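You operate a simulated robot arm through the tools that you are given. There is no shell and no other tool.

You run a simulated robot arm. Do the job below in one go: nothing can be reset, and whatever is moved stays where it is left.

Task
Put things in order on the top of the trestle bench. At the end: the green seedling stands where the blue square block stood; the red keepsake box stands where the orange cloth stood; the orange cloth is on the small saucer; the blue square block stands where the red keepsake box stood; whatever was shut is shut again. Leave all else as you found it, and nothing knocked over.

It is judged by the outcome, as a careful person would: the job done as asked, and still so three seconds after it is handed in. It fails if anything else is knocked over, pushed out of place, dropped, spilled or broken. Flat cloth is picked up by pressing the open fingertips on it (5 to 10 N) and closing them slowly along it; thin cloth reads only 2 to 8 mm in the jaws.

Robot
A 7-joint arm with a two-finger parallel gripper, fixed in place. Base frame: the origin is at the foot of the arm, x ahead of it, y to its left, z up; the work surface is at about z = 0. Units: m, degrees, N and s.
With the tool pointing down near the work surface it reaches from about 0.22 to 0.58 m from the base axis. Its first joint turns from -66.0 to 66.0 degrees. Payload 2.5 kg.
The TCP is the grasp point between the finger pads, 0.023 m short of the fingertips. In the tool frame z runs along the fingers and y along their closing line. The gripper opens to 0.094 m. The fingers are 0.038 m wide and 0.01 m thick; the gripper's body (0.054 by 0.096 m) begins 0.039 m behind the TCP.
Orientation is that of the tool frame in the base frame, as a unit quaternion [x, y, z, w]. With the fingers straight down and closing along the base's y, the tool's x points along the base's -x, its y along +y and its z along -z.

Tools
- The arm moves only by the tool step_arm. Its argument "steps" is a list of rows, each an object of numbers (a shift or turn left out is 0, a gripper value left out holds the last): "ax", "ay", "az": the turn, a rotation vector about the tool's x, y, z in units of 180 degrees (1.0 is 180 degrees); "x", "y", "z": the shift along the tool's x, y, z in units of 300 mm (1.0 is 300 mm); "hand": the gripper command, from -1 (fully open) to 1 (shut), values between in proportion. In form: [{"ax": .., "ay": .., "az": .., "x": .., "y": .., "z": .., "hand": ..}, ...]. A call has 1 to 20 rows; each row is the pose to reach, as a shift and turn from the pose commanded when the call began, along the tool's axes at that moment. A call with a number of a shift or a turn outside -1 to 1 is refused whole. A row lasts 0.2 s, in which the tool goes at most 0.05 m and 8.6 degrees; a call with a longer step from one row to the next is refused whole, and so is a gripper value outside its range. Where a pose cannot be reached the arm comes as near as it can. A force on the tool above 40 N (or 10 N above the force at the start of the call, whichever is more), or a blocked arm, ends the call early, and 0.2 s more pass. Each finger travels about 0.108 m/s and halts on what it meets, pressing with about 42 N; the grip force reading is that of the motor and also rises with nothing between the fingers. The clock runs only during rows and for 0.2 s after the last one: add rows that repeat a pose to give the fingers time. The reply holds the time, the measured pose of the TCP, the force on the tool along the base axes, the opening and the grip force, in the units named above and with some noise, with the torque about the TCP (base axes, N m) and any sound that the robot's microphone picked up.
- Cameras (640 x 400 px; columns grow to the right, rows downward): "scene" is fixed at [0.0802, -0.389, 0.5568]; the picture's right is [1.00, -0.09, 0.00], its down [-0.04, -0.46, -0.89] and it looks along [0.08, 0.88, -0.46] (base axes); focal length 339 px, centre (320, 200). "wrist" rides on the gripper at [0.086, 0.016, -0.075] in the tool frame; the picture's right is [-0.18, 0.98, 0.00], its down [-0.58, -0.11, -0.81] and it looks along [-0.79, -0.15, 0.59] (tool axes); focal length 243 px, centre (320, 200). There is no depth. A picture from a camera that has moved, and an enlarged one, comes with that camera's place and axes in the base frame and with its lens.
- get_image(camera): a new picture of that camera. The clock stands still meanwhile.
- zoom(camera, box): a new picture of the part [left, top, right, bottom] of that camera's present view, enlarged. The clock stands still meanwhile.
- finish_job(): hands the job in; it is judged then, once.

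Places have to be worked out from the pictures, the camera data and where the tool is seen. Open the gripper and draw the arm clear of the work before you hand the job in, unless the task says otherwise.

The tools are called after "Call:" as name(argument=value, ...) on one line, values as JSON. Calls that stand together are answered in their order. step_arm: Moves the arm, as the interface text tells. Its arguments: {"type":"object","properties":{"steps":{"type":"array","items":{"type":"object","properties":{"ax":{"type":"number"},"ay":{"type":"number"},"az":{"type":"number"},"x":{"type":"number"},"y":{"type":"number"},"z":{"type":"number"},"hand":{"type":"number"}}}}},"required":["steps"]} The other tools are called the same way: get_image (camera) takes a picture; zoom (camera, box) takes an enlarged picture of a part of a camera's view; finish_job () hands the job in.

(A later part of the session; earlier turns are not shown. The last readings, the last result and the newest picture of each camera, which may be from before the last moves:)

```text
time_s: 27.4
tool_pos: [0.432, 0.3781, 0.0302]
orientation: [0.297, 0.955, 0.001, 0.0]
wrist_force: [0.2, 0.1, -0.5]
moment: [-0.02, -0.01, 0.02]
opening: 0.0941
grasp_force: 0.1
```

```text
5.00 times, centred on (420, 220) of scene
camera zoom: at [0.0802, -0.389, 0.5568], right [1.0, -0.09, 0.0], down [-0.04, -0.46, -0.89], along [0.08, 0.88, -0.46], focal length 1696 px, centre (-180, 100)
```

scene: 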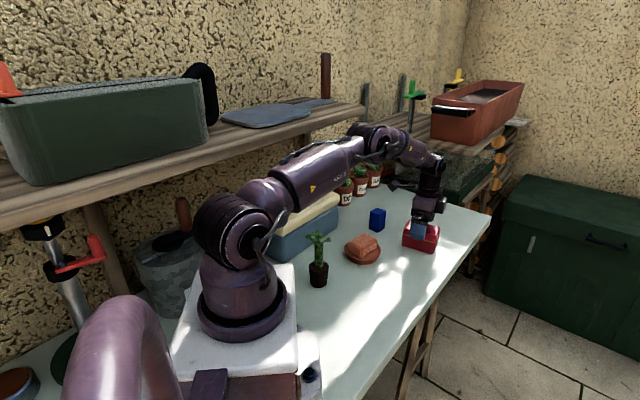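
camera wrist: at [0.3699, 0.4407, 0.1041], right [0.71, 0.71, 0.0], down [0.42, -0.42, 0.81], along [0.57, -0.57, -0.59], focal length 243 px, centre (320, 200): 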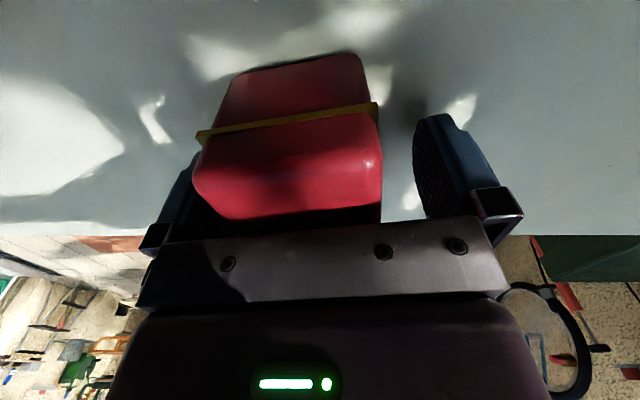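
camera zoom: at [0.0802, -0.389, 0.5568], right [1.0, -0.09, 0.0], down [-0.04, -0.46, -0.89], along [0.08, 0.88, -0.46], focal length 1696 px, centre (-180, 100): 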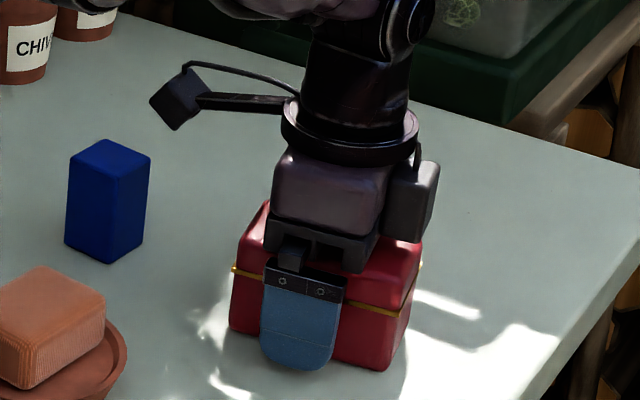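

The box lies about 5 mm towards the left finger, so I shift to centre it before closing. Its true centre is about (0.433, 0.375).

Call:
step_arm(steps=[{"y": -0.008, "x": -0.007}, {"y": -0.016, "x": -0.015}, {"y": -0.016, "x": -0.015}])

Call:
get_image(camera="wrist")

```text
time_s: 28.1
tool_pos: [0.433, 0.3711, 0.0291]
orientation: [0.297, 0.955, 0.0, 0.0]
wrist_force: [-1.2, 0.5, 0.3]
moment: [-0.01, 0.01, 0.0]
opening: 0.0937
grasp_force: 0.0
```

```text
taken
camera wrist: at [0.3708, 0.4344, 0.1042], right [0.71, 0.71, 0.0], down [0.42, -0.42, 0.81], along [0.57, -0.57, -0.59], focal length 243 px, centre (320, 200)
```

wrist: 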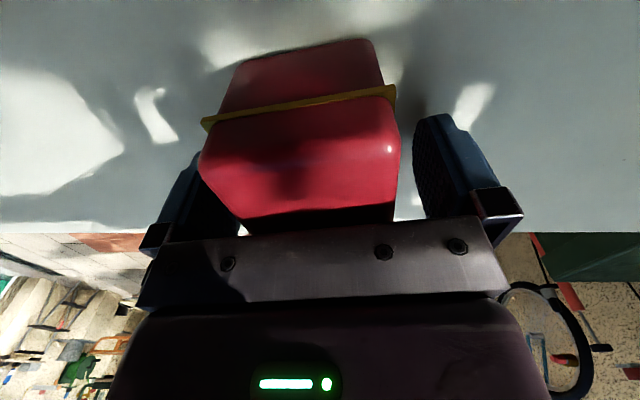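

Now centred (gaps equal within 1 mm), which puts the box centre at about (0.4345, 0.3705). I close slowly on it.

Call:
step_arm(steps=[{"hand": -0.7}, {"hand": -0.5}, {"hand": -0.4}, {"hand": -0.3}, {"hand": -0.2}, {"hand": -0.1}, {"hand": 0.0}, {"hand": 0.1}, {"hand": 0.1}])

Call:
get_image(camera="wrist")

Call:
zoom(camera="scene", box=[370, 180, 470, 260])

```text
time_s: 30.1
tool_pos: [0.434, 0.3708, 0.0305]
orientation: [0.297, 0.955, 0.0, -0.001]
wrist_force: [0.2, -0.1, 0.0]
moment: [-0.01, -0.06, 0.02]
opening: 0.0556
grasp_force: 41.9
```

```text
taken
camera wrist: at [0.3708, 0.4346, 0.1042], right [0.71, 0.71, 0.0], down [0.42, -0.42, 0.81], along [0.57, -0.57, -0.59], focal length 243 px, centre (320, 200)
```

wrist: 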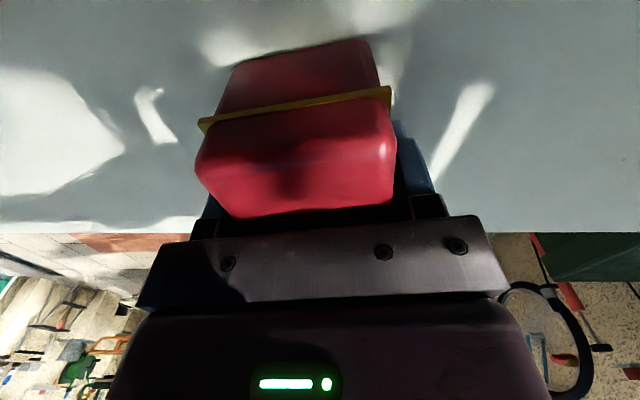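

```text
5.00 times, centred on (420, 220) of scene
camera zoom: at [0.0802, -0.389, 0.5568], right [1.0, -0.09, 0.0], down [-0.04, -0.46, -0.89], along [0.08, 0.88, -0.46], focal length 1696 px, centre (-180, 100)
```

zoom: 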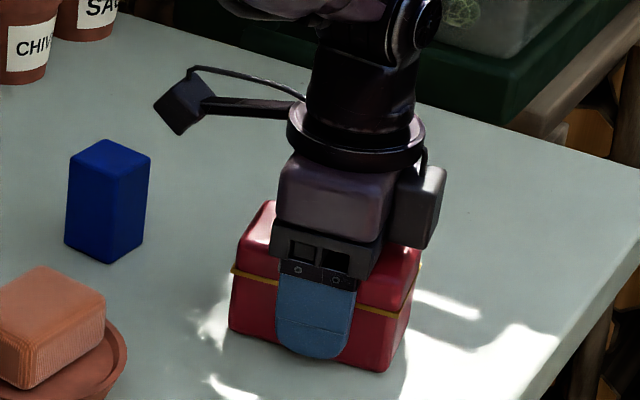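

Gripped at 0.0556 m. I lift about 1.5 cm and check that the lid stays shut.

Call:
step_arm(steps=[{"z": -0.01}, {"z": -0.025}, {"z": -0.05}, {"z": -0.05}])

Call:
zoom(camera="scene", box=[370, 180, 470, 260])

Call:
get_image(camera="wrist")

```text
time_s: 31.1
tool_pos: [0.4318, 0.3714, 0.0461]
orientation: [0.296, 0.955, -0.001, 0.001]
wrist_force: [0.3, -0.2, -2.3]
moment: [0.0, -0.03, 0.0]
opening: 0.0557
grasp_force: 42.3
```

```text
5.00 times, centred on (420, 220) of scene
camera zoom: at [0.0802, -0.389, 0.5568], right [1.0, -0.09, 0.0], down [-0.04, -0.46, -0.89], along [0.08, 0.88, -0.46], focal length 1696 px, centre (-180, 100)
```

zoom: 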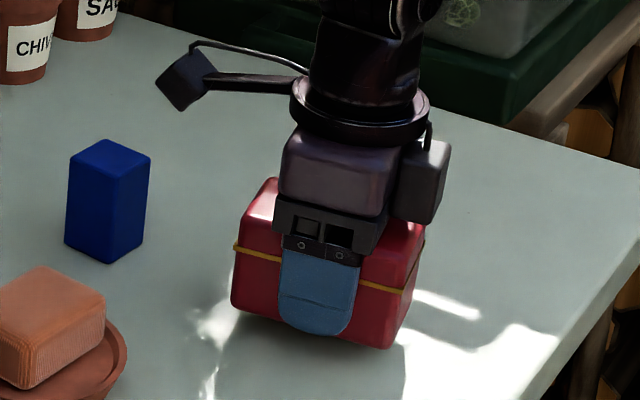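

```text
taken
camera wrist: at [0.3702, 0.434, 0.1198], right [0.71, 0.71, 0.0], down [0.42, -0.42, 0.81], along [0.57, -0.57, -0.59], focal length 243 px, centre (320, 200)
```

wrist: 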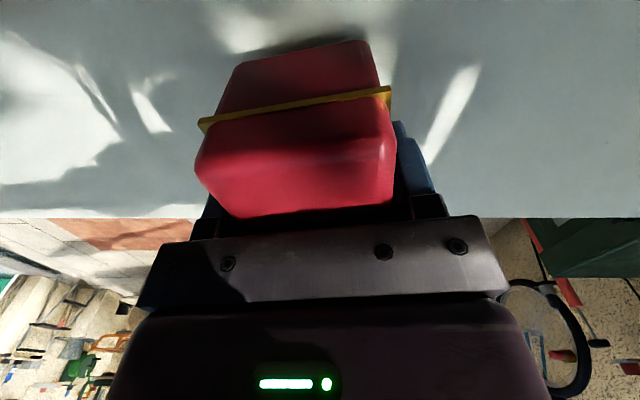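

The lid stays shut as the box lifts. I raise it to z≈0.15 and then yaw back to +39° out here, clear of the shelf.

Call:
step_arm(steps=[{"z": -0.08}, {"z": -0.18}, {"z": -0.28}, {"z": -0.35}, {"z": -0.35}])

Call:
step_arm(steps=[{"az": -0.03}, {"az": -0.07}, {"az": -0.11}, {"az": -0.15}, {"az": -0.19}, {"az": -0.23}, {"az": -0.27}, {"az": -0.31}, {"az": -0.35}, {"az": -0.39}, {"az": -0.408}, {"az": -0.408}])

Call:
get_image(camera="scene")

Call:
get_image(camera="wrist")

```text
time_s: 32.4
tool_pos: [0.4323, 0.3732, 0.15]
orientation: [0.296, 0.955, -0.001, 0.0]
wrist_force: [0.0, 0.0, -2.5]
moment: [-0.01, 0.01, 0.03]
opening: 0.0556
grasp_force: 41.6
```

```text
time_s: 35.0
tool_pos: [0.4328, 0.3725, 0.1495]
orientation: [-0.334, 0.943, 0.0, 0.0]
wrist_force: [0.8, 0.3, -1.2]
moment: [0.02, 0.03, -0.01]
opening: 0.0559
grasp_force: 42.0
```

```text
taken
```

scene: 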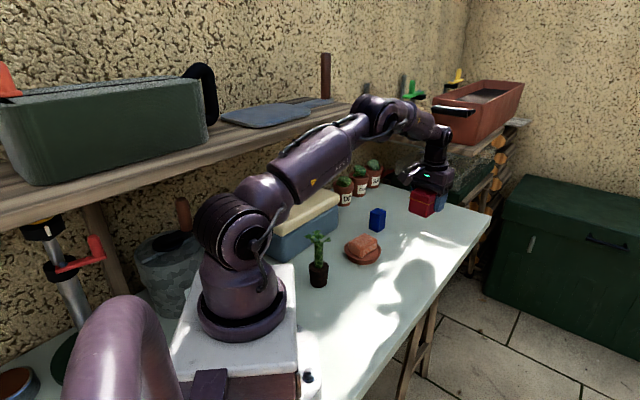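

```text
taken
camera wrist: at [0.3547, 0.3304, 0.2241], right [-0.48, 0.88, 0.0], down [0.52, 0.28, 0.81], along [0.71, 0.38, -0.59], focal length 243 px, centre (320, 200)
```

wrist: 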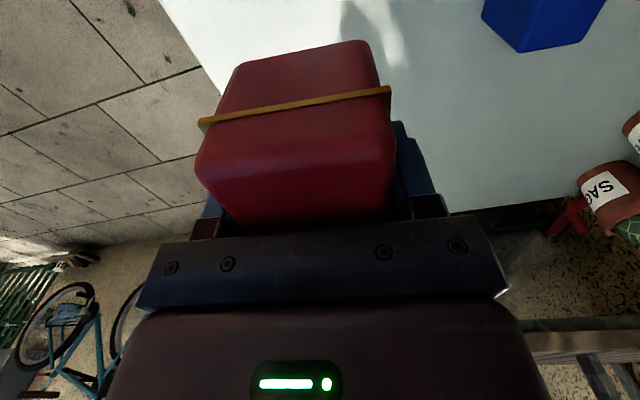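

The box is shut and secure. I translate at this height to above the cloth's old spot (0.2335, 0.152).

Call:
step_arm(steps=[{"x": 0.06, "y": -0.009}, {"x": 0.18, "y": -0.028}, {"x": 0.31, "y": -0.048}, {"x": 0.44, "y": -0.069}, {"x": 0.57, "y": -0.089}, {"x": 0.7, "y": -0.109}, {"x": 0.83, "y": -0.13}, {"x": 0.93, "y": -0.145}, {"x": 0.9847, "y": -0.1537}, {"x": 0.9847, "y": -0.1537}])

Call:
get_image(camera="scene")

Call:
get_image(camera="wrist")

```text
time_s: 37.1
tool_pos: [0.231, 0.1504, 0.149]
orientation: [-0.333, 0.943, 0.0, 0.0]
wrist_force: [0.4, -0.9, -1.8]
moment: [-0.02, -0.01, 0.02]
opening: 0.0557
grasp_force: 42.0
```

```text
taken
```

scene: 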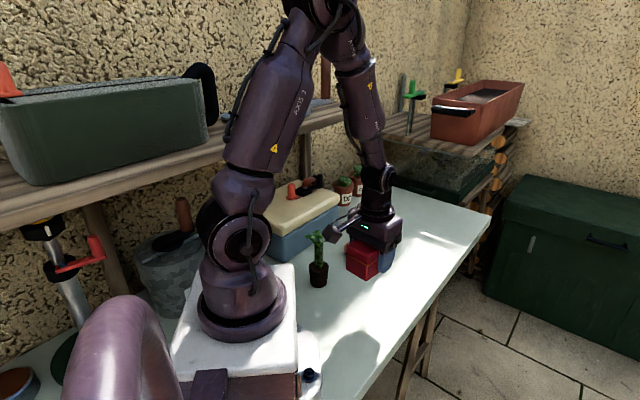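

```text
taken
camera wrist: at [0.1536, 0.1098, 0.2239], right [-0.47, 0.88, 0.0], down [0.52, 0.28, 0.81], along [0.71, 0.38, -0.59], focal length 243 px, centre (320, 200)
```

wrist: 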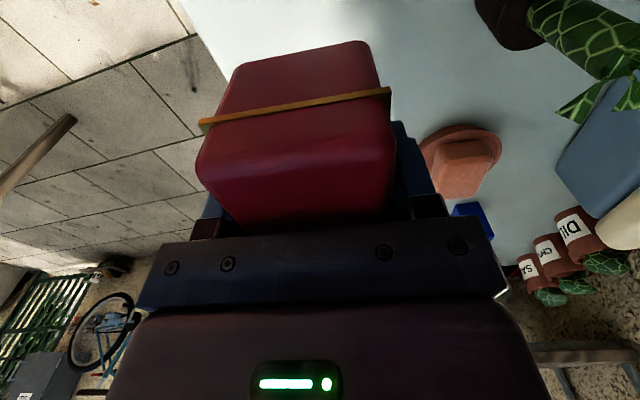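

Over the target, and the items on the toolbox are still in place. I lower to just above the table.

Call:
step_arm(steps=[{"z": 0.1}, {"z": 0.2}, {"z": 0.3}, {"z": 0.36}, {"z": 0.38}, {"z": 0.38}])

Call:
zoom(camera="scene", box=[300, 220, 440, 320])

```text
time_s: 38.5
tool_pos: [0.2326, 0.149, 0.0331]
orientation: [-0.333, 0.943, -0.001, 0.001]
wrist_force: [0.1, 0.6, -1.4]
moment: [-0.02, 0.0, 0.0]
opening: 0.0558
grasp_force: 42.6
```

```text
4.00 times, centred on (370, 270) of scene
camera zoom: at [0.0802, -0.389, 0.5568], right [1.0, -0.09, 0.0], down [-0.04, -0.46, -0.89], along [0.08, 0.88, -0.46], focal length 1357 px, centre (120, -80)
```

zoom: 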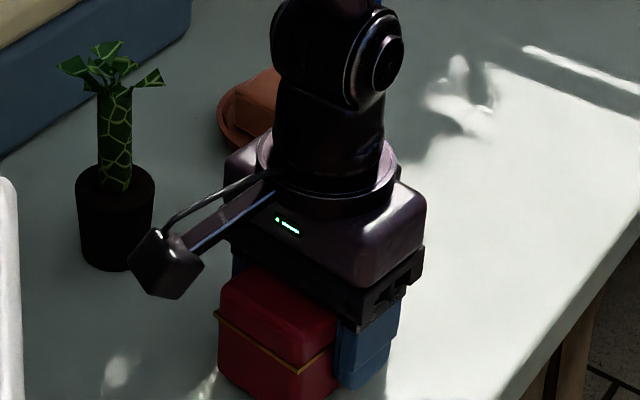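

I lower the last few millimetres slowly until the box touches down.

Call:
step_arm(steps=[{"z": 0.007}, {"z": 0.013}, {"z": 0.018}, {"z": 0.018}])

```text
time_s: 39.5
tool_pos: [0.2309, 0.1516, 0.0298]
orientation: [-0.334, 0.943, 0.0, 0.0]
wrist_force: [-0.9, 0.2, -2.3]
moment: [0.02, 0.0, 0.0]
opening: 0.0556
grasp_force: 42.0
```

The force still shows the box's weight, so I go down another millimetre or so.

Call:
step_arm(steps=[{"z": 0.003}, {"z": 0.005}, {"z": 0.005}])

```text
time_s: 40.5
tool_pos: [0.2322, 0.1512, 0.0307]
orientation: [-0.333, 0.943, -0.001, 0.0]
wrist_force: [-0.5, -0.4, 6.0]
moment: [0.21, 0.01, 0.0]
opening: 0.0556
grasp_force: 41.7
stopped in row 3: the force on the tool passed its limit at 41 N (the readings are from after the stop); the commanded pose is now the measured one
```

The box touched down. I open the fingers and rise.

Call:
step_arm(steps=[{"hand": -0.3}, {"hand": -0.5}, {"hand": -0.8}, {"hand": -1}, {"hand": -1}])

Call:
get_image(camera="wrist")

```text
time_s: 41.7
tool_pos: [0.2314, 0.1494, 0.0293]
orientation: [-0.333, 0.943, 0.0, 0.0]
wrist_force: [-0.4, -0.7, -0.7]
moment: [0.0, 0.0, -0.02]
opening: 0.0941
grasp_force: 0.1
```

```text
taken
camera wrist: at [0.154, 0.1089, 0.104], right [-0.47, 0.88, 0.0], down [0.52, 0.28, 0.81], along [0.71, 0.38, -0.59], focal length 243 px, centre (320, 200)
```

wrist: 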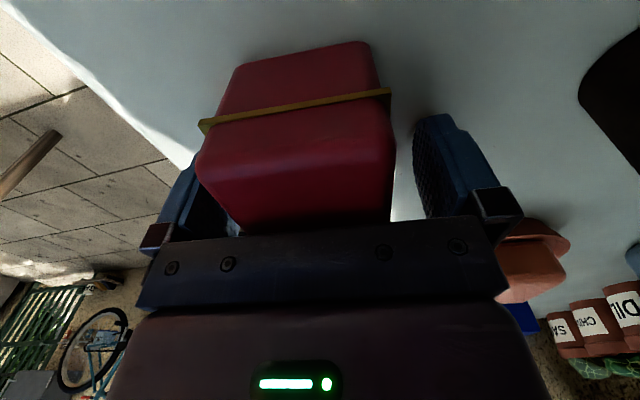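

Now I rise straight up off the box and check that it stands properly.

Call:
step_arm(steps=[{"z": -0.06}, {"z": -0.16}, {"z": -0.28}, {"z": -0.4}, {"z": -0.45}, {"z": -0.45}])

Call:
get_image(camera="wrist")

Call:
zoom(camera="scene", box=[280, 200, 440, 320])

```text
time_s: 43.1
tool_pos: [0.2331, 0.1515, 0.1643]
orientation: [-0.333, 0.943, -0.001, 0.0]
wrist_force: [0.0, 0.1, -0.5]
moment: [0.03, -0.02, 0.0]
opening: 0.094
grasp_force: 0.0
```

```text
taken
camera wrist: at [0.1547, 0.1103, 0.2383], right [-0.47, 0.88, 0.0], down [0.52, 0.28, 0.81], along [0.71, 0.38, -0.59], focal length 243 px, centre (320, 200)
```

wrist: 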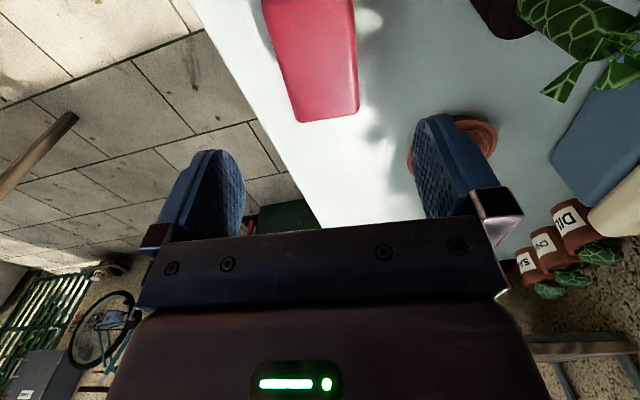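

```text
3.33 times, centred on (360, 260) of scene
camera zoom: at [0.0802, -0.389, 0.5568], right [1.0, -0.09, 0.0], down [-0.04, -0.46, -0.89], along [0.08, 0.88, -0.46], focal length 1131 px, centre (187, 0)
```

zoom: 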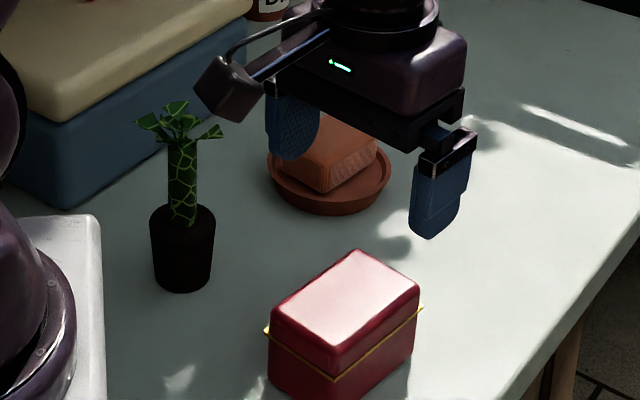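

The box stands at the cloth's old spot, shut. I move low and clear of the shelf towards the blue block.

Call:
step_arm(steps=[{"x": -0.06, "y": 0.024, "z": 0.005}, {"x": -0.18, "y": 0.072, "z": 0.02}, {"x": -0.31, "y": 0.124, "z": 0.04}, {"x": -0.44, "y": 0.177, "z": 0.06}, {"x": -0.57, "y": 0.229, "z": 0.08}, {"x": -0.7, "y": 0.281, "z": 0.1}, {"x": -0.78, "y": 0.313, "z": 0.117}, {"x": -0.8117, "y": 0.3257, "z": 0.117}, {"x": -0.8117, "y": 0.3257, "z": 0.117}])

Call:
get_image(camera="scene")

Call:
get_image(camera="wrist")

```text
time_s: 45.1
tool_pos: [0.3596, 0.3793, 0.1277]
orientation: [-0.333, 0.943, -0.001, 0.0]
wrist_force: [0.1, -0.1, -0.1]
moment: [-0.01, -0.05, -0.03]
opening: 0.0938
grasp_force: 0.0
```

```text
taken
```

scene: 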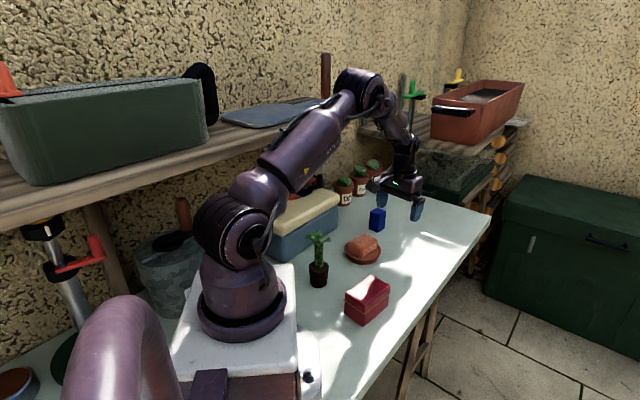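

```text
taken
camera wrist: at [0.2806, 0.3384, 0.2026], right [-0.47, 0.88, 0.0], down [0.52, 0.28, 0.81], along [0.71, 0.38, -0.59], focal length 243 px, centre (320, 200)
```

wrist: 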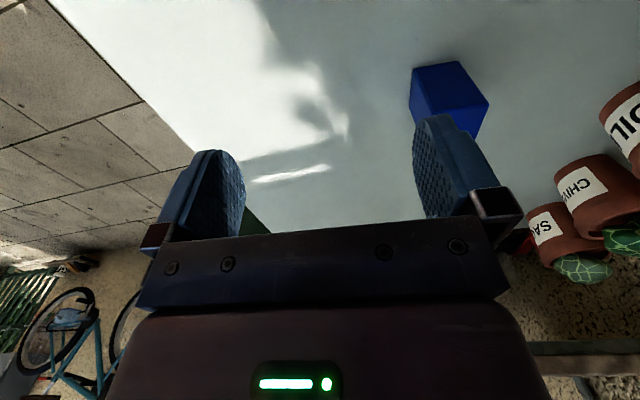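

I move across to directly above the block, keeping the fingertips well above its top.

Call:
step_arm(steps=[{"x": -0.025, "y": 0.06}, {"x": -0.06, "y": 0.15}, {"x": -0.1, "y": 0.24}, {"x": -0.1263, "y": 0.308}, {"x": -0.1263, "y": 0.308, "z": 0.04}, {"x": -0.1263, "y": 0.308, "z": 0.04}])

Call:
get_image(camera="scene")

Call:
get_image(camera="wrist")

```text
time_s: 46.5
tool_pos: [0.3318, 0.4749, 0.116]
orientation: [-0.334, 0.943, -0.001, -0.001]
wrist_force: [0.3, -0.3, 0.6]
moment: [-0.01, 0.03, 0.01]
opening: 0.0942
grasp_force: 0.1
```

```text
taken
```

scene: 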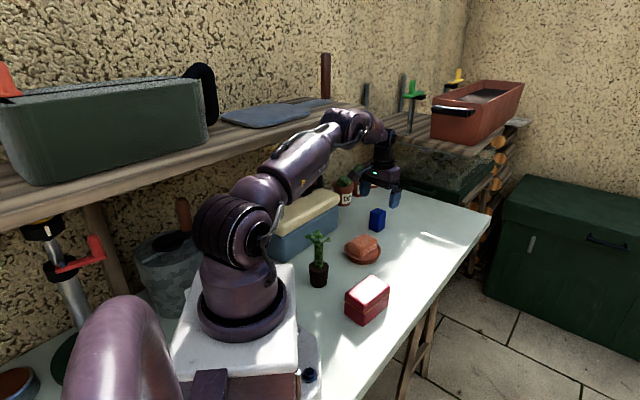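

```text
taken
camera wrist: at [0.2535, 0.4337, 0.1908], right [-0.47, 0.88, 0.0], down [0.52, 0.28, 0.81], along [0.71, 0.38, -0.59], focal length 243 px, centre (320, 200)
```

wrist: 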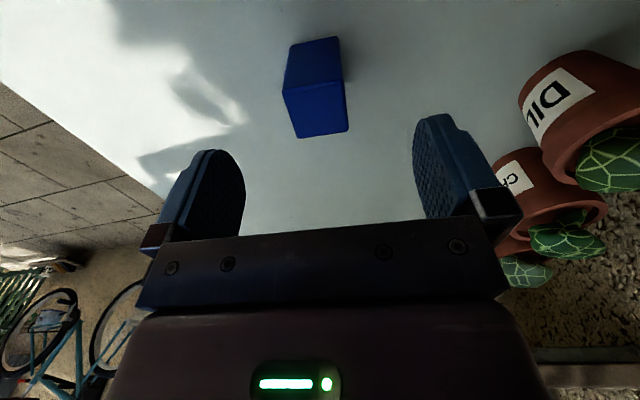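

The block is centred between the fingers within 2 mm. I descend to grasp height.

Call:
step_arm(steps=[{"z": 0.08, "x": 0.004}, {"z": 0.16, "x": 0.004}, {"z": 0.23, "x": 0.004}, {"z": 0.27, "x": 0.004}, {"z": 0.27, "x": 0.004}])

Call:
get_image(camera="wrist")

Call:
zoom(camera="scene", box=[300, 90, 460, 240])

```text
time_s: 47.7
tool_pos: [0.3312, 0.4725, 0.035]
orientation: [-0.334, 0.943, 0.0, 0.0]
wrist_force: [-0.6, -0.5, -0.3]
moment: [0.02, 0.0, -0.02]
opening: 0.0937
grasp_force: 0.0
```

```text
taken
camera wrist: at [0.253, 0.4313, 0.1097], right [-0.47, 0.88, 0.0], down [0.52, 0.28, 0.81], along [0.71, 0.38, -0.59], focal length 243 px, centre (320, 200)
```

wrist: 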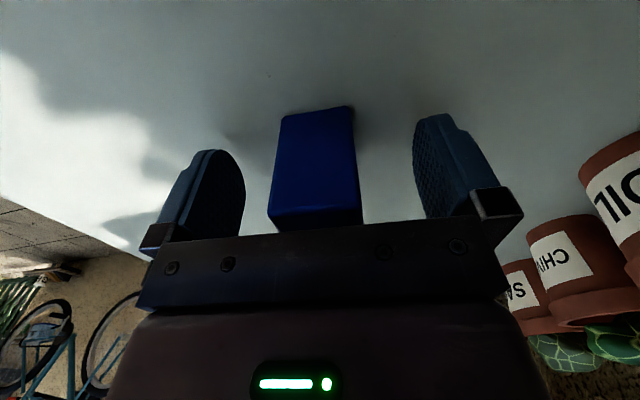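

```text
2.67 times, centred on (380, 165) of scene
camera zoom: at [0.0802, -0.389, 0.5568], right [1.0, -0.09, 0.0], down [-0.04, -0.46, -0.89], along [0.08, 0.88, -0.46], focal length 905 px, centre (160, 293)
```

zoom: 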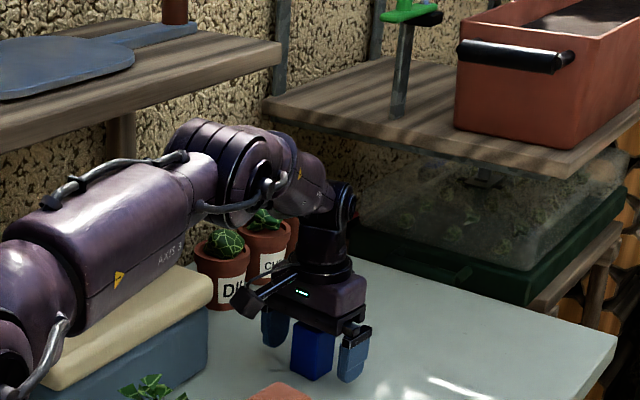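

The block sits squarely between the pads, with its centre at about (0.331, 0.475), which is the seedling's target. I close gently.

Call:
step_arm(steps=[{"hand": -0.5}, {"hand": -0.1}, {"hand": 0.1}, {"hand": 0.2}, {"hand": 0.3}, {"hand": 0.4}, {"hand": 0.5}, {"hand": 0.5}])

Call:
step_arm(steps=[{"z": -0.02}, {"z": -0.08}, {"z": -0.16}, {"z": -0.25}, {"z": -0.25}])

Call:
get_image(camera="wrist")

Call:
get_image(camera="scene")

```text
time_s: 49.5
tool_pos: [0.3312, 0.4727, 0.0362]
orientation: [-0.333, 0.943, -0.002, 0.0]
wrist_force: [0.3, -0.5, -0.1]
moment: [0.0, 0.01, -0.01]
opening: 0.0355
grasp_force: 41.5
```

```text
time_s: 50.7
tool_pos: [0.3302, 0.4733, 0.1118]
orientation: [-0.333, 0.943, -0.001, 0.0]
wrist_force: [0.0, -0.2, -0.5]
moment: [-0.03, 0.0, 0.03]
opening: 0.0353
grasp_force: 41.6
```

```text
taken
camera wrist: at [0.2528, 0.4316, 0.1857], right [-0.47, 0.88, 0.0], down [0.52, 0.28, 0.81], along [0.71, 0.38, -0.59], focal length 243 px, centre (320, 200)
```

wrist: 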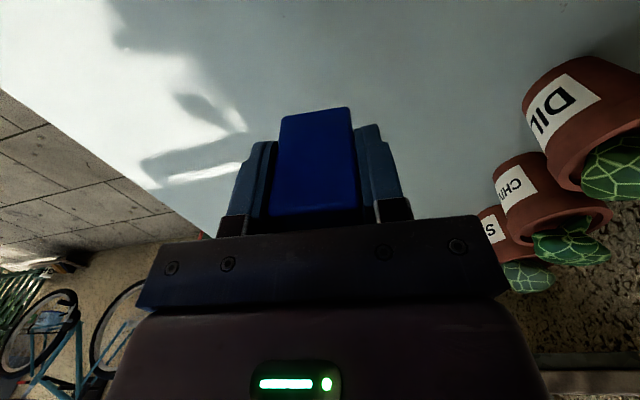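

```text
taken
```

scene: 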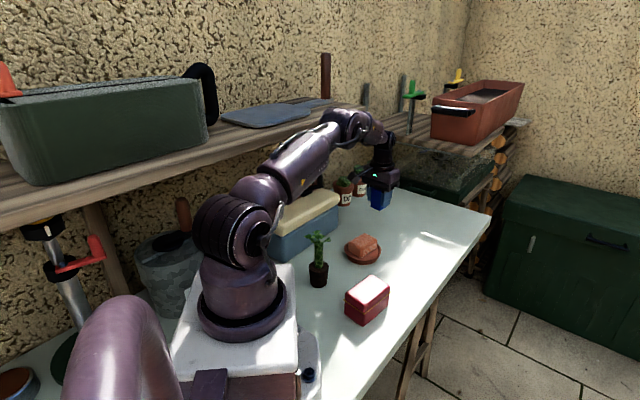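

The block is held at a 0.0353 m opening. I carry it straight across to above the box's old spot (0.4345, 0.371).

Call:
step_arm(steps=[{"x": -0.005, "y": -0.05}, {"x": -0.013, "y": -0.14}, {"x": -0.022, "y": -0.24}, {"x": -0.031, "y": -0.34}, {"x": -0.039, "y": -0.43}, {"x": -0.043, "y": -0.4813}, {"x": -0.043, "y": -0.4813}])

Call:
get_image(camera="wrist")

Call:
zoom(camera="scene", box=[350, 150, 480, 270])

```text
time_s: 52.3
tool_pos: [0.4313, 0.3688, 0.1103]
orientation: [-0.333, 0.943, 0.0, 0.0]
wrist_force: [0.2, -0.4, -1.2]
moment: [0.0, -0.01, -0.04]
opening: 0.0352
grasp_force: 42.4
```

```text
taken
camera wrist: at [0.3538, 0.3273, 0.1854], right [-0.47, 0.88, 0.0], down [0.52, 0.28, 0.81], along [0.71, 0.38, -0.59], focal length 243 px, centre (320, 200)
```

wrist: 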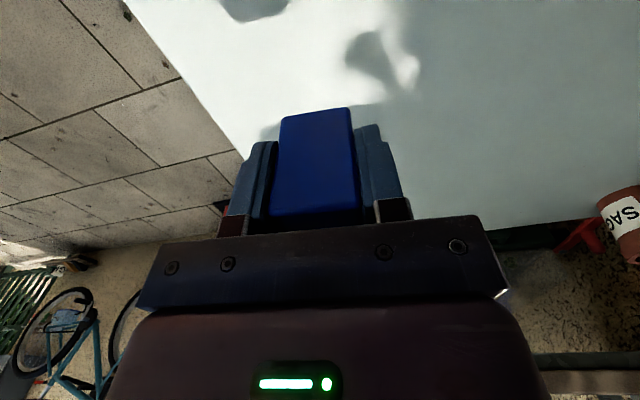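

```text
3.33 times, centred on (415, 210) of scene
camera zoom: at [0.0802, -0.389, 0.5568], right [1.0, -0.09, 0.0], down [-0.04, -0.46, -0.89], along [0.08, 0.88, -0.46], focal length 1131 px, centre (3, 167)
```

zoom: 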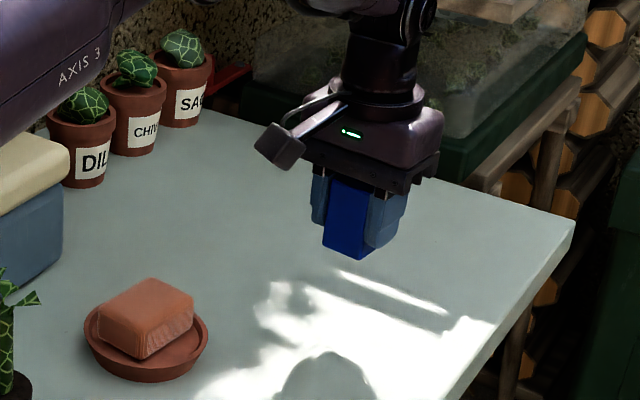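

Positioned above the spot. I lower to just above contact, then ease down.

Call:
step_arm(steps=[{"z": 0.08}, {"z": 0.16}, {"z": 0.21}, {"z": 0.235}, {"z": 0.242}, {"z": 0.242}])

Call:
step_arm(steps=[{"z": 0.002}, {"z": 0.004}, {"z": 0.006}, {"z": 0.008}, {"z": 0.008}])

```text
time_s: 53.7
tool_pos: [0.4317, 0.3685, 0.0385]
orientation: [-0.333, 0.943, -0.001, 0.0]
wrist_force: [-0.1, 0.3, -1.0]
moment: [-0.02, 0.02, 0.0]
opening: 0.0356
grasp_force: 42.0
```

```text
time_s: 54.9
tool_pos: [0.4314, 0.369, 0.0365]
orientation: [-0.333, 0.943, -0.001, 0.0]
wrist_force: [-0.1, 1.2, -0.4]
moment: [0.03, -0.01, -0.02]
opening: 0.0352
grasp_force: 41.7
```

Call:
step_arm(steps=[{"z": 0.0015}, {"z": 0.003}, {"z": 0.003}])

Call:
zoom(camera="scene", box=[380, 180, 470, 260])

```text
time_s: 55.7
tool_pos: [0.4323, 0.3699, 0.0356]
orientation: [-0.333, 0.943, -0.001, -0.001]
wrist_force: [-1.3, -0.7, 2.7]
moment: [0.0, 0.03, 0.03]
opening: 0.0353
grasp_force: 41.7
```

```text
5.00 times, centred on (425, 220) of scene
camera zoom: at [0.0802, -0.389, 0.5568], right [1.0, -0.09, 0.0], down [-0.04, -0.46, -0.89], along [0.08, 0.88, -0.46], focal length 1696 px, centre (-205, 100)
```

zoom: 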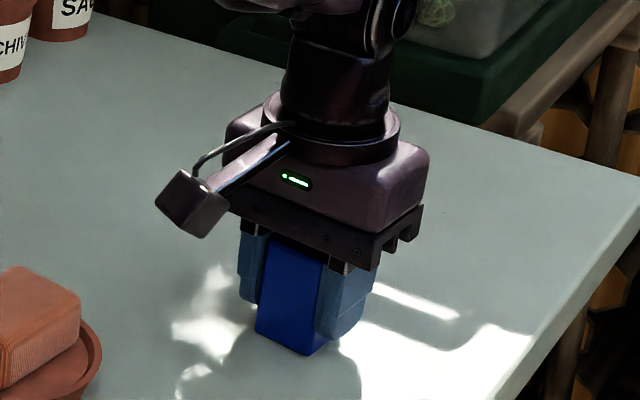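

A light upward force (about 3 N) shows the block is resting on the table. I open symmetrically and rise straight up.

Call:
step_arm(steps=[{"hand": 0.1}, {"hand": -0.2}, {"hand": -0.6}, {"hand": -1}, {"hand": -1}])

Call:
step_arm(steps=[{"z": -0.06}, {"z": -0.16}, {"z": -0.28}, {"z": -0.38}, {"z": -0.38}])

Call:
get_image(camera="wrist")

Call:
get_image(camera="scene")

```text
time_s: 56.9
tool_pos: [0.4319, 0.3695, 0.0356]
orientation: [-0.333, 0.943, -0.001, 0.0]
wrist_force: [0.0, 0.9, 1.0]
moment: [0.02, 0.01, -0.04]
opening: 0.094
grasp_force: 0.1
```

```text
time_s: 58.1
tool_pos: [0.4343, 0.3698, 0.151]
orientation: [-0.333, 0.943, -0.001, -0.001]
wrist_force: [-0.9, -0.1, -0.2]
moment: [-0.01, 0.02, 0.02]
opening: 0.094
grasp_force: 0.1
```

```text
taken
camera wrist: at [0.355, 0.3284, 0.2256], right [-0.47, 0.88, 0.0], down [0.52, 0.28, 0.81], along [0.71, 0.38, -0.59], focal length 243 px, centre (320, 200)
```

wrist: 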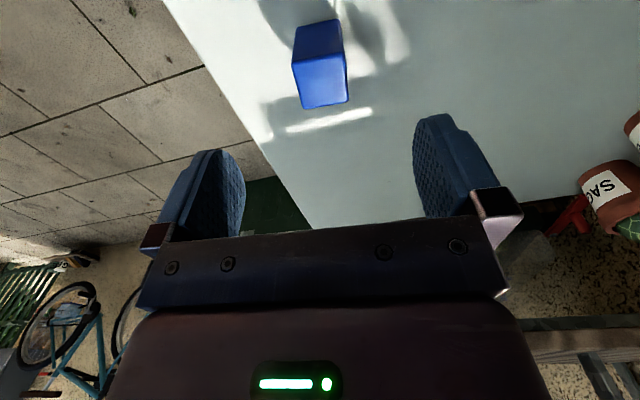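

```text
taken
```

scene: 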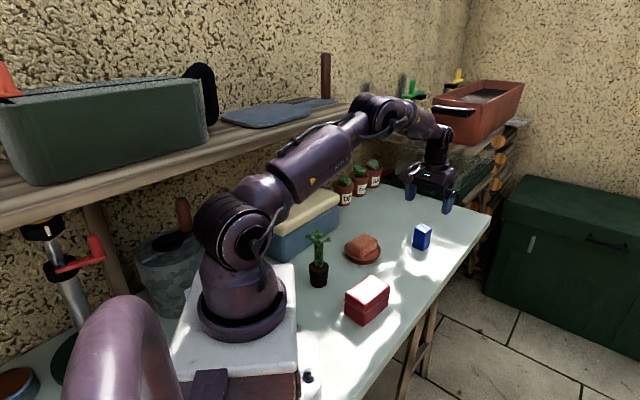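

The block stands at the box's old place. For the seedling I'll use a tilted grip on the pot: the tool comes in from +x at about 50°, camera on top, so the plant clears the gripper body. First I move to a free mid-air position and set yaw and tilt.

Call:
step_arm(steps=[{"x": 0.05, "z": -0.08}, {"x": 0.15, "z": -0.18}, {"x": 0.26, "z": -0.28}, {"x": 0.37, "z": -0.38}, {"x": 0.48, "z": -0.46}, {"x": 0.578, "y": -0.005, "z": -0.5}, {"x": 0.578, "y": -0.005, "z": -0.5}])

Call:
step_arm(steps=[{"az": 0.04}, {"az": 0.08}, {"az": 0.12}, {"az": 0.16}, {"az": 0.2}, {"az": 0.2163}, {"az": 0.2163}])

Call:
step_arm(steps=[{"ay": 0.045}, {"ay": 0.09}, {"ay": 0.135}, {"ay": 0.18}, {"ay": 0.225}, {"ay": 0.2656}, {"ay": 0.2778}, {"ay": 0.2778}])

Call:
get_image(camera="wrist")

Call:
get_image(camera="scene")

```text
time_s: 59.7
tool_pos: [0.2962, 0.262, 0.2991]
orientation: [-0.333, 0.943, -0.001, 0.0]
wrist_force: [-0.1, 0.0, 0.2]
moment: [0.02, 0.02, 0.02]
opening: 0.094
grasp_force: 0.1
```

```text
time_s: 61.3
tool_pos: [0.2969, 0.26, 0.2992]
orientation: [0.001, 1.0, 0.0, 0.001]
wrist_force: [0.5, 0.6, 0.1]
moment: [-0.03, 0.02, 0.0]
opening: 0.0941
grasp_force: 0.1
```

```text
time_s: 63.1
tool_pos: [0.2968, 0.2601, 0.2989]
orientation: [0.001, 0.906, 0.0, -0.423]
wrist_force: [0.4, 0.0, 0.6]
moment: [-0.01, 0.0, 0.0]
opening: 0.094
grasp_force: 0.1
```

```text
taken
camera wrist: at [0.2984, 0.2766, 0.4137], right [0.12, 0.98, -0.14], down [0.99, -0.11, 0.07], along [0.06, -0.15, -0.99], focal length 243 px, centre (320, 200)
```

wrist: 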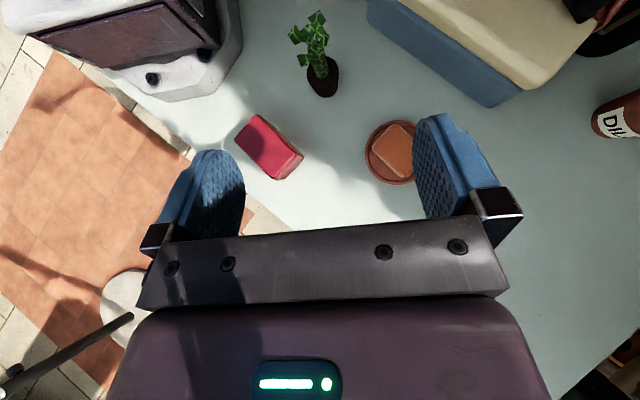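

```text
taken
```

scene: 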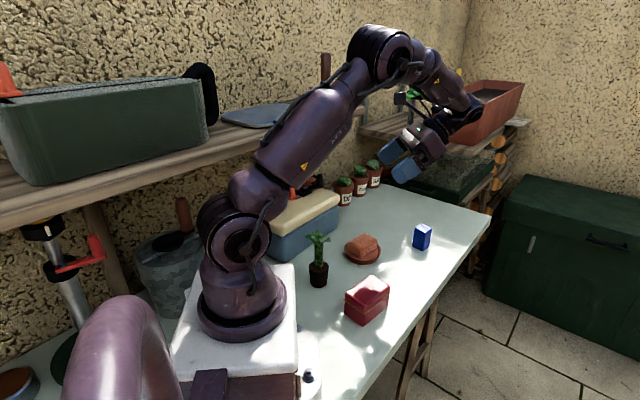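

The tilt is reached and the camera looks straight down. I zoom on the seedling, and on the box to confirm its final place.

Call:
zoom(camera="wrist", box=[270, 0, 366, 105])

Call:
zoom(camera="wrist", box=[220, 95, 320, 195])

Call:
zoom(camera="scene", box=[280, 220, 360, 300])

```text
3.81 times, centred on (318, 52) of wrist
camera zoom: at [0.2984, 0.2766, 0.4137], right [0.12, 0.98, -0.14], down [0.99, -0.11, 0.07], along [0.06, -0.15, -0.99], focal length 924 px, centre (328, 762)
```

zoom: 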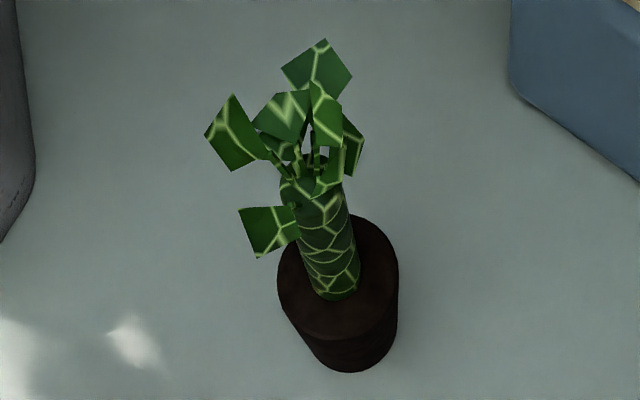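

```text
4.00 times, centred on (270, 145) of wrist
camera zoom: at [0.2984, 0.2766, 0.4137], right [0.12, 0.98, -0.14], down [0.99, -0.11, 0.07], along [0.06, -0.15, -0.99], focal length 970 px, centre (520, 420)
```

zoom: 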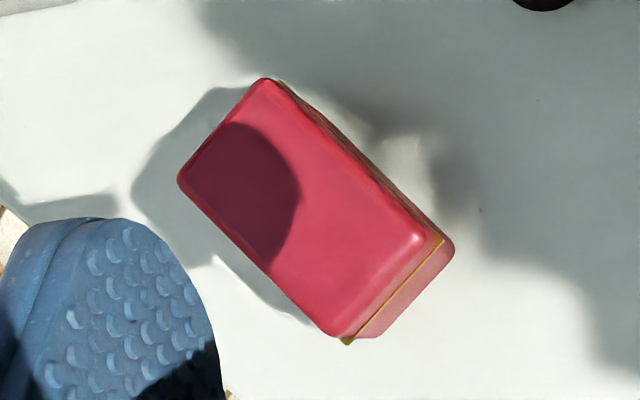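

```text
5.00 times, centred on (320, 260) of scene
camera zoom: at [0.0802, -0.389, 0.5568], right [1.0, -0.09, 0.0], down [-0.04, -0.46, -0.89], along [0.08, 0.88, -0.46], focal length 1696 px, centre (320, -100)
```

zoom: 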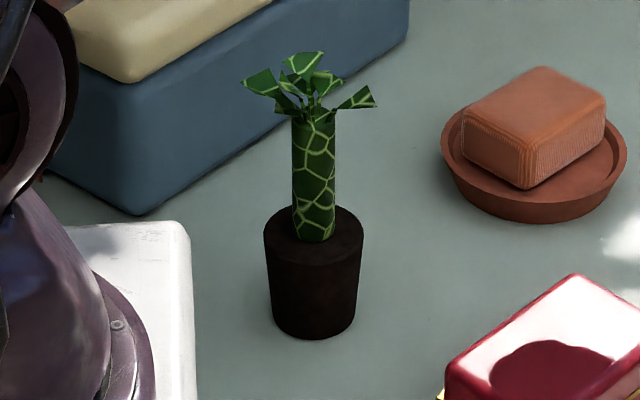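

Pot centre is refined to (0.1335, 0.2475), diameter 0.047, height 0.046. The red box sits at the cloth's old place. I go to a pre-grasp pose 12 cm back along the tilted approach line.

Call:
step_arm(steps=[{"x": -0.05, "y": -0.007, "z": 0.085}, {"x": -0.11, "y": -0.015, "z": 0.185}, {"x": -0.18, "y": -0.024, "z": 0.3}, {"x": -0.25, "y": -0.033, "z": 0.415}, {"x": -0.3, "y": -0.04, "z": 0.5}, {"x": -0.316, "y": -0.042, "z": 0.525}, {"x": -0.316, "y": -0.042, "z": 0.525}])

Call:
get_image(camera="wrist")

Call:
get_image(camera="scene")

```text
time_s: 64.7
tool_pos: [0.2373, 0.2497, 0.1246]
orientation: [0.001, 0.907, -0.001, -0.421]
wrist_force: [-1.0, 0.2, 0.2]
moment: [0.02, 0.0, 0.01]
opening: 0.0939
grasp_force: 0.1
```

```text
taken
camera wrist: at [0.2382, 0.2653, 0.2396], right [0.12, 0.98, -0.14], down [0.99, -0.11, 0.07], along [0.06, -0.15, -0.99], focal length 243 px, centre (320, 200)
```

wrist: 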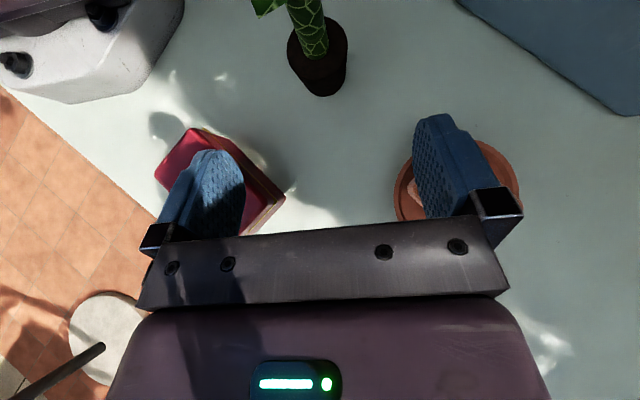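

```text
taken
```

scene: 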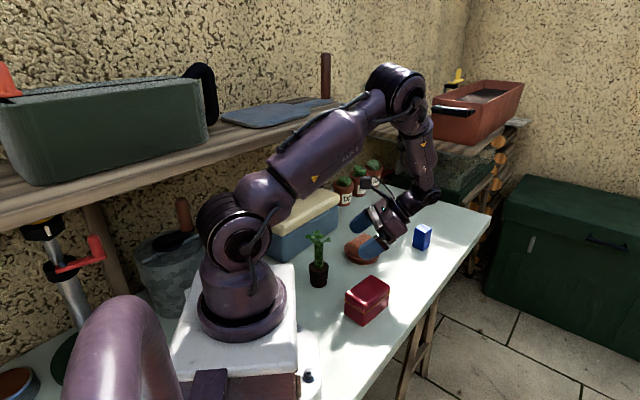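

The pot is aligned laterally within 1 mm. I approach most of the way along the tool axis and check clearances.

Call:
step_arm(steps=[{"z": 0.06, "y": -0.002}, {"z": 0.13, "y": -0.003}, {"z": 0.19, "y": -0.003}, {"z": 0.24, "y": -0.003}, {"z": 0.27, "y": -0.003}, {"z": 0.27, "y": -0.003}])

Call:
get_image(camera="wrist")

Call:
zoom(camera="scene", box=[280, 190, 440, 310])

```text
time_s: 66.1
tool_pos: [0.176, 0.2473, 0.0751]
orientation: [0.001, 0.906, 0.0, -0.423]
wrist_force: [0.0, -0.5, 0.2]
moment: [0.01, -0.03, -0.01]
opening: 0.0942
grasp_force: 0.0
```

```text
taken
camera wrist: at [0.1771, 0.2636, 0.1883], right [0.12, 0.98, -0.14], down [0.99, -0.11, 0.07], along [0.06, -0.15, -0.99], focal length 243 px, centre (320, 200)
```

wrist: 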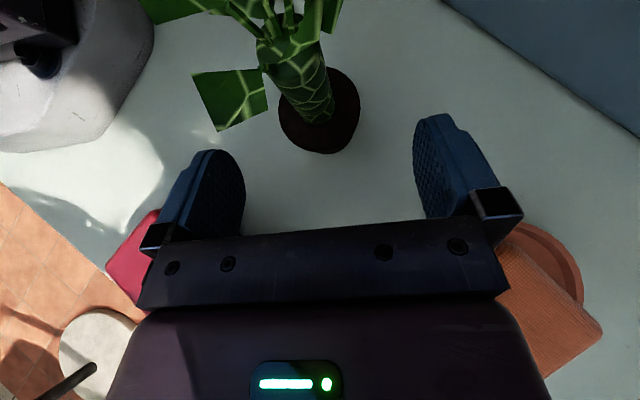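

```text
3.33 times, centred on (360, 250) of scene
camera zoom: at [0.0802, -0.389, 0.5568], right [1.0, -0.09, 0.0], down [-0.04, -0.46, -0.89], along [0.08, 0.88, -0.46], focal length 1131 px, centre (187, 33)
```

zoom: 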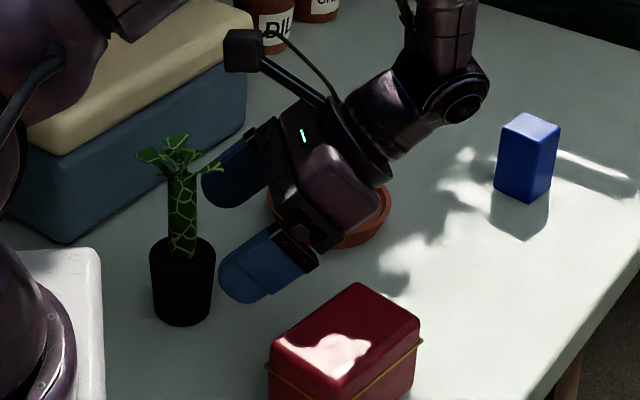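

The fingers straddle the pot and the leaves are clear of the body and camera (camera bottom will be about 1 cm above the top leaf). I continue slowly to the grasp pose.

Call:
step_arm(steps=[{"z": 0.03}, {"z": 0.06}, {"z": 0.085, "x": -0.002}, {"z": 0.105, "x": -0.003}, {"z": 0.105, "x": -0.003}])

Call:
get_image(camera="wrist")

Call:
zoom(camera="scene", box=[270, 200, 390, 300])

```text
time_s: 67.3
tool_pos: [0.1528, 0.2467, 0.0516]
orientation: [0.0, 0.906, 0.0, -0.423]
wrist_force: [-0.1, 0.9, 0.3]
moment: [0.02, 0.0, -0.02]
opening: 0.094
grasp_force: 0.0
```

```text
taken
camera wrist: at [0.1532, 0.2633, 0.1665], right [0.12, 0.98, -0.14], down [0.99, -0.11, 0.07], along [0.06, -0.15, -0.99], focal length 243 px, centre (320, 200)
```

wrist: 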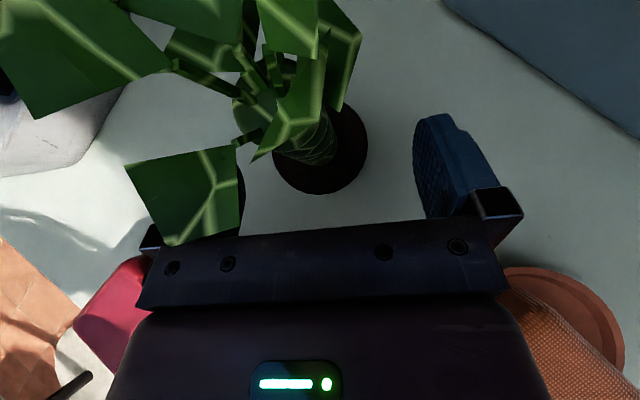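

```text
4.00 times, centred on (330, 250) of scene
camera zoom: at [0.0802, -0.389, 0.5568], right [1.0, -0.09, 0.0], down [-0.04, -0.46, -0.89], along [0.08, 0.88, -0.46], focal length 1357 px, centre (280, 0)
```

zoom: 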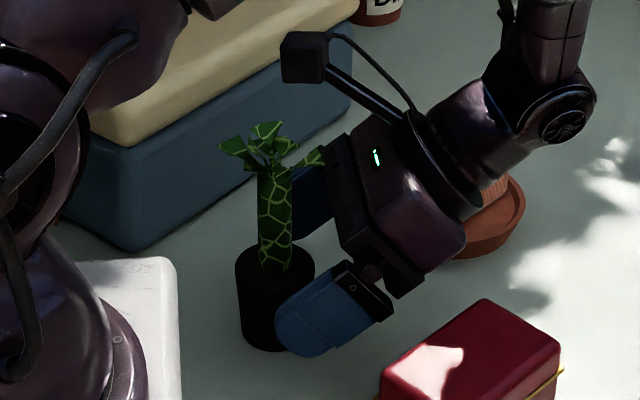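

Triangulating the nearest leaf tip gives about (0.161, 0.233, 0.130), roughly 3 cm clear of the gripper body. I make the last small move onto the pot.

Call:
step_arm(steps=[{"z": 0.01, "x": 0.002, "y": 0.002}, {"z": 0.02, "x": 0.004, "y": 0.004}, {"z": 0.025, "x": 0.004, "y": 0.005}, {"z": 0.025, "x": 0.004, "y": 0.005}])

Call:
get_image(camera="wrist")

Call:
zoom(camera="scene", box=[280, 210, 380, 300])

```text
time_s: 68.3
tool_pos: [0.1459, 0.2487, 0.0487]
orientation: [0.0, 0.906, 0.0, -0.423]
wrist_force: [0.2, 1.1, -0.2]
moment: [-0.01, -0.03, -0.01]
opening: 0.0939
grasp_force: 0.1
```

```text
taken
camera wrist: at [0.1468, 0.2648, 0.1632], right [0.12, 0.98, -0.14], down [0.99, -0.11, 0.07], along [0.06, -0.15, -0.99], focal length 243 px, centre (320, 200)
```

wrist: 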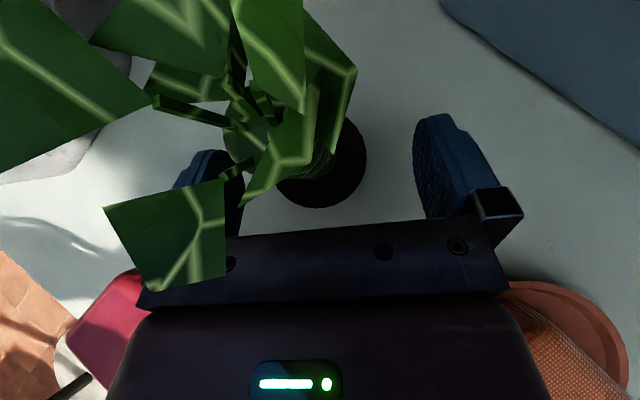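

```text
4.44 times, centred on (330, 255) of scene
camera zoom: at [0.0802, -0.389, 0.5568], right [1.0, -0.09, 0.0], down [-0.04, -0.46, -0.89], along [0.08, 0.88, -0.46], focal length 1508 px, centre (276, -44)
```

zoom: 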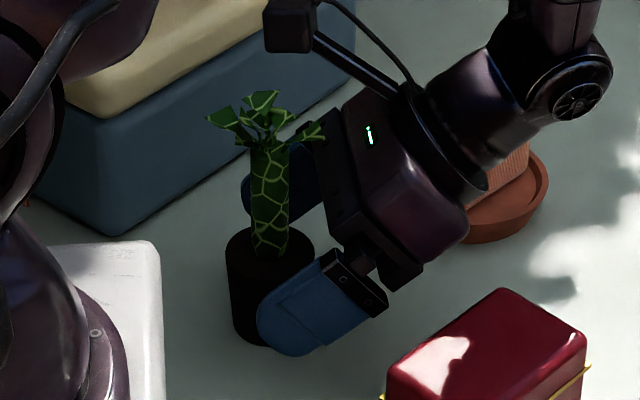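

The pot is centred between the pads, with leaves clear of the bracket and camera. I close gently.

Call:
step_arm(steps=[{"hand": -0.6}, {"hand": -0.35}, {"hand": -0.2}, {"hand": -0.1}, {"hand": 0.0}, {"hand": 0.1}, {"hand": 0.2}, {"hand": 0.2}])

Call:
get_image(camera="wrist")

Call:
zoom(camera="scene", box=[280, 210, 380, 300])

```text
time_s: 70.1
tool_pos: [0.1466, 0.2483, 0.0492]
orientation: [0.0, 0.906, -0.001, -0.423]
wrist_force: [-0.6, -1.9, 0.5]
moment: [-0.02, -0.01, 0.03]
opening: 0.046
grasp_force: 42.2
```

```text
taken
camera wrist: at [0.147, 0.2647, 0.1633], right [0.12, 0.98, -0.14], down [0.99, -0.11, 0.07], along [0.06, -0.15, -0.99], focal length 243 px, centre (320, 200)
```

wrist: 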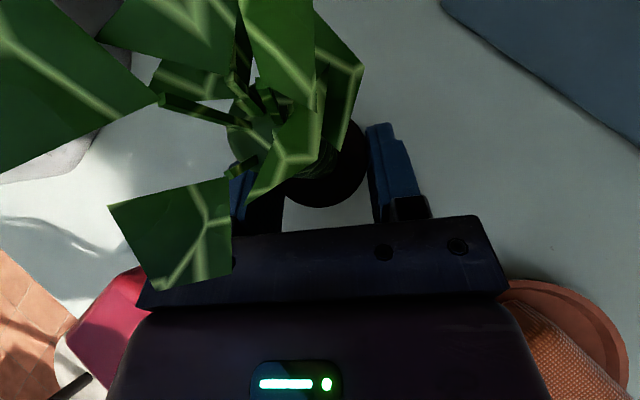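

```text
4.44 times, centred on (330, 255) of scene
camera zoom: at [0.0802, -0.389, 0.5568], right [1.0, -0.09, 0.0], down [-0.04, -0.46, -0.89], along [0.08, 0.88, -0.46], focal length 1508 px, centre (276, -44)
```

zoom: 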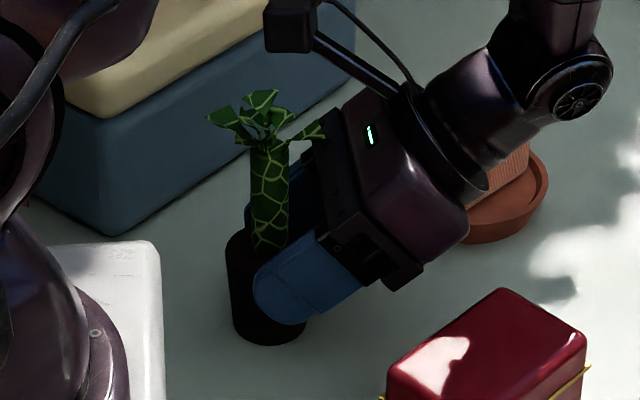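

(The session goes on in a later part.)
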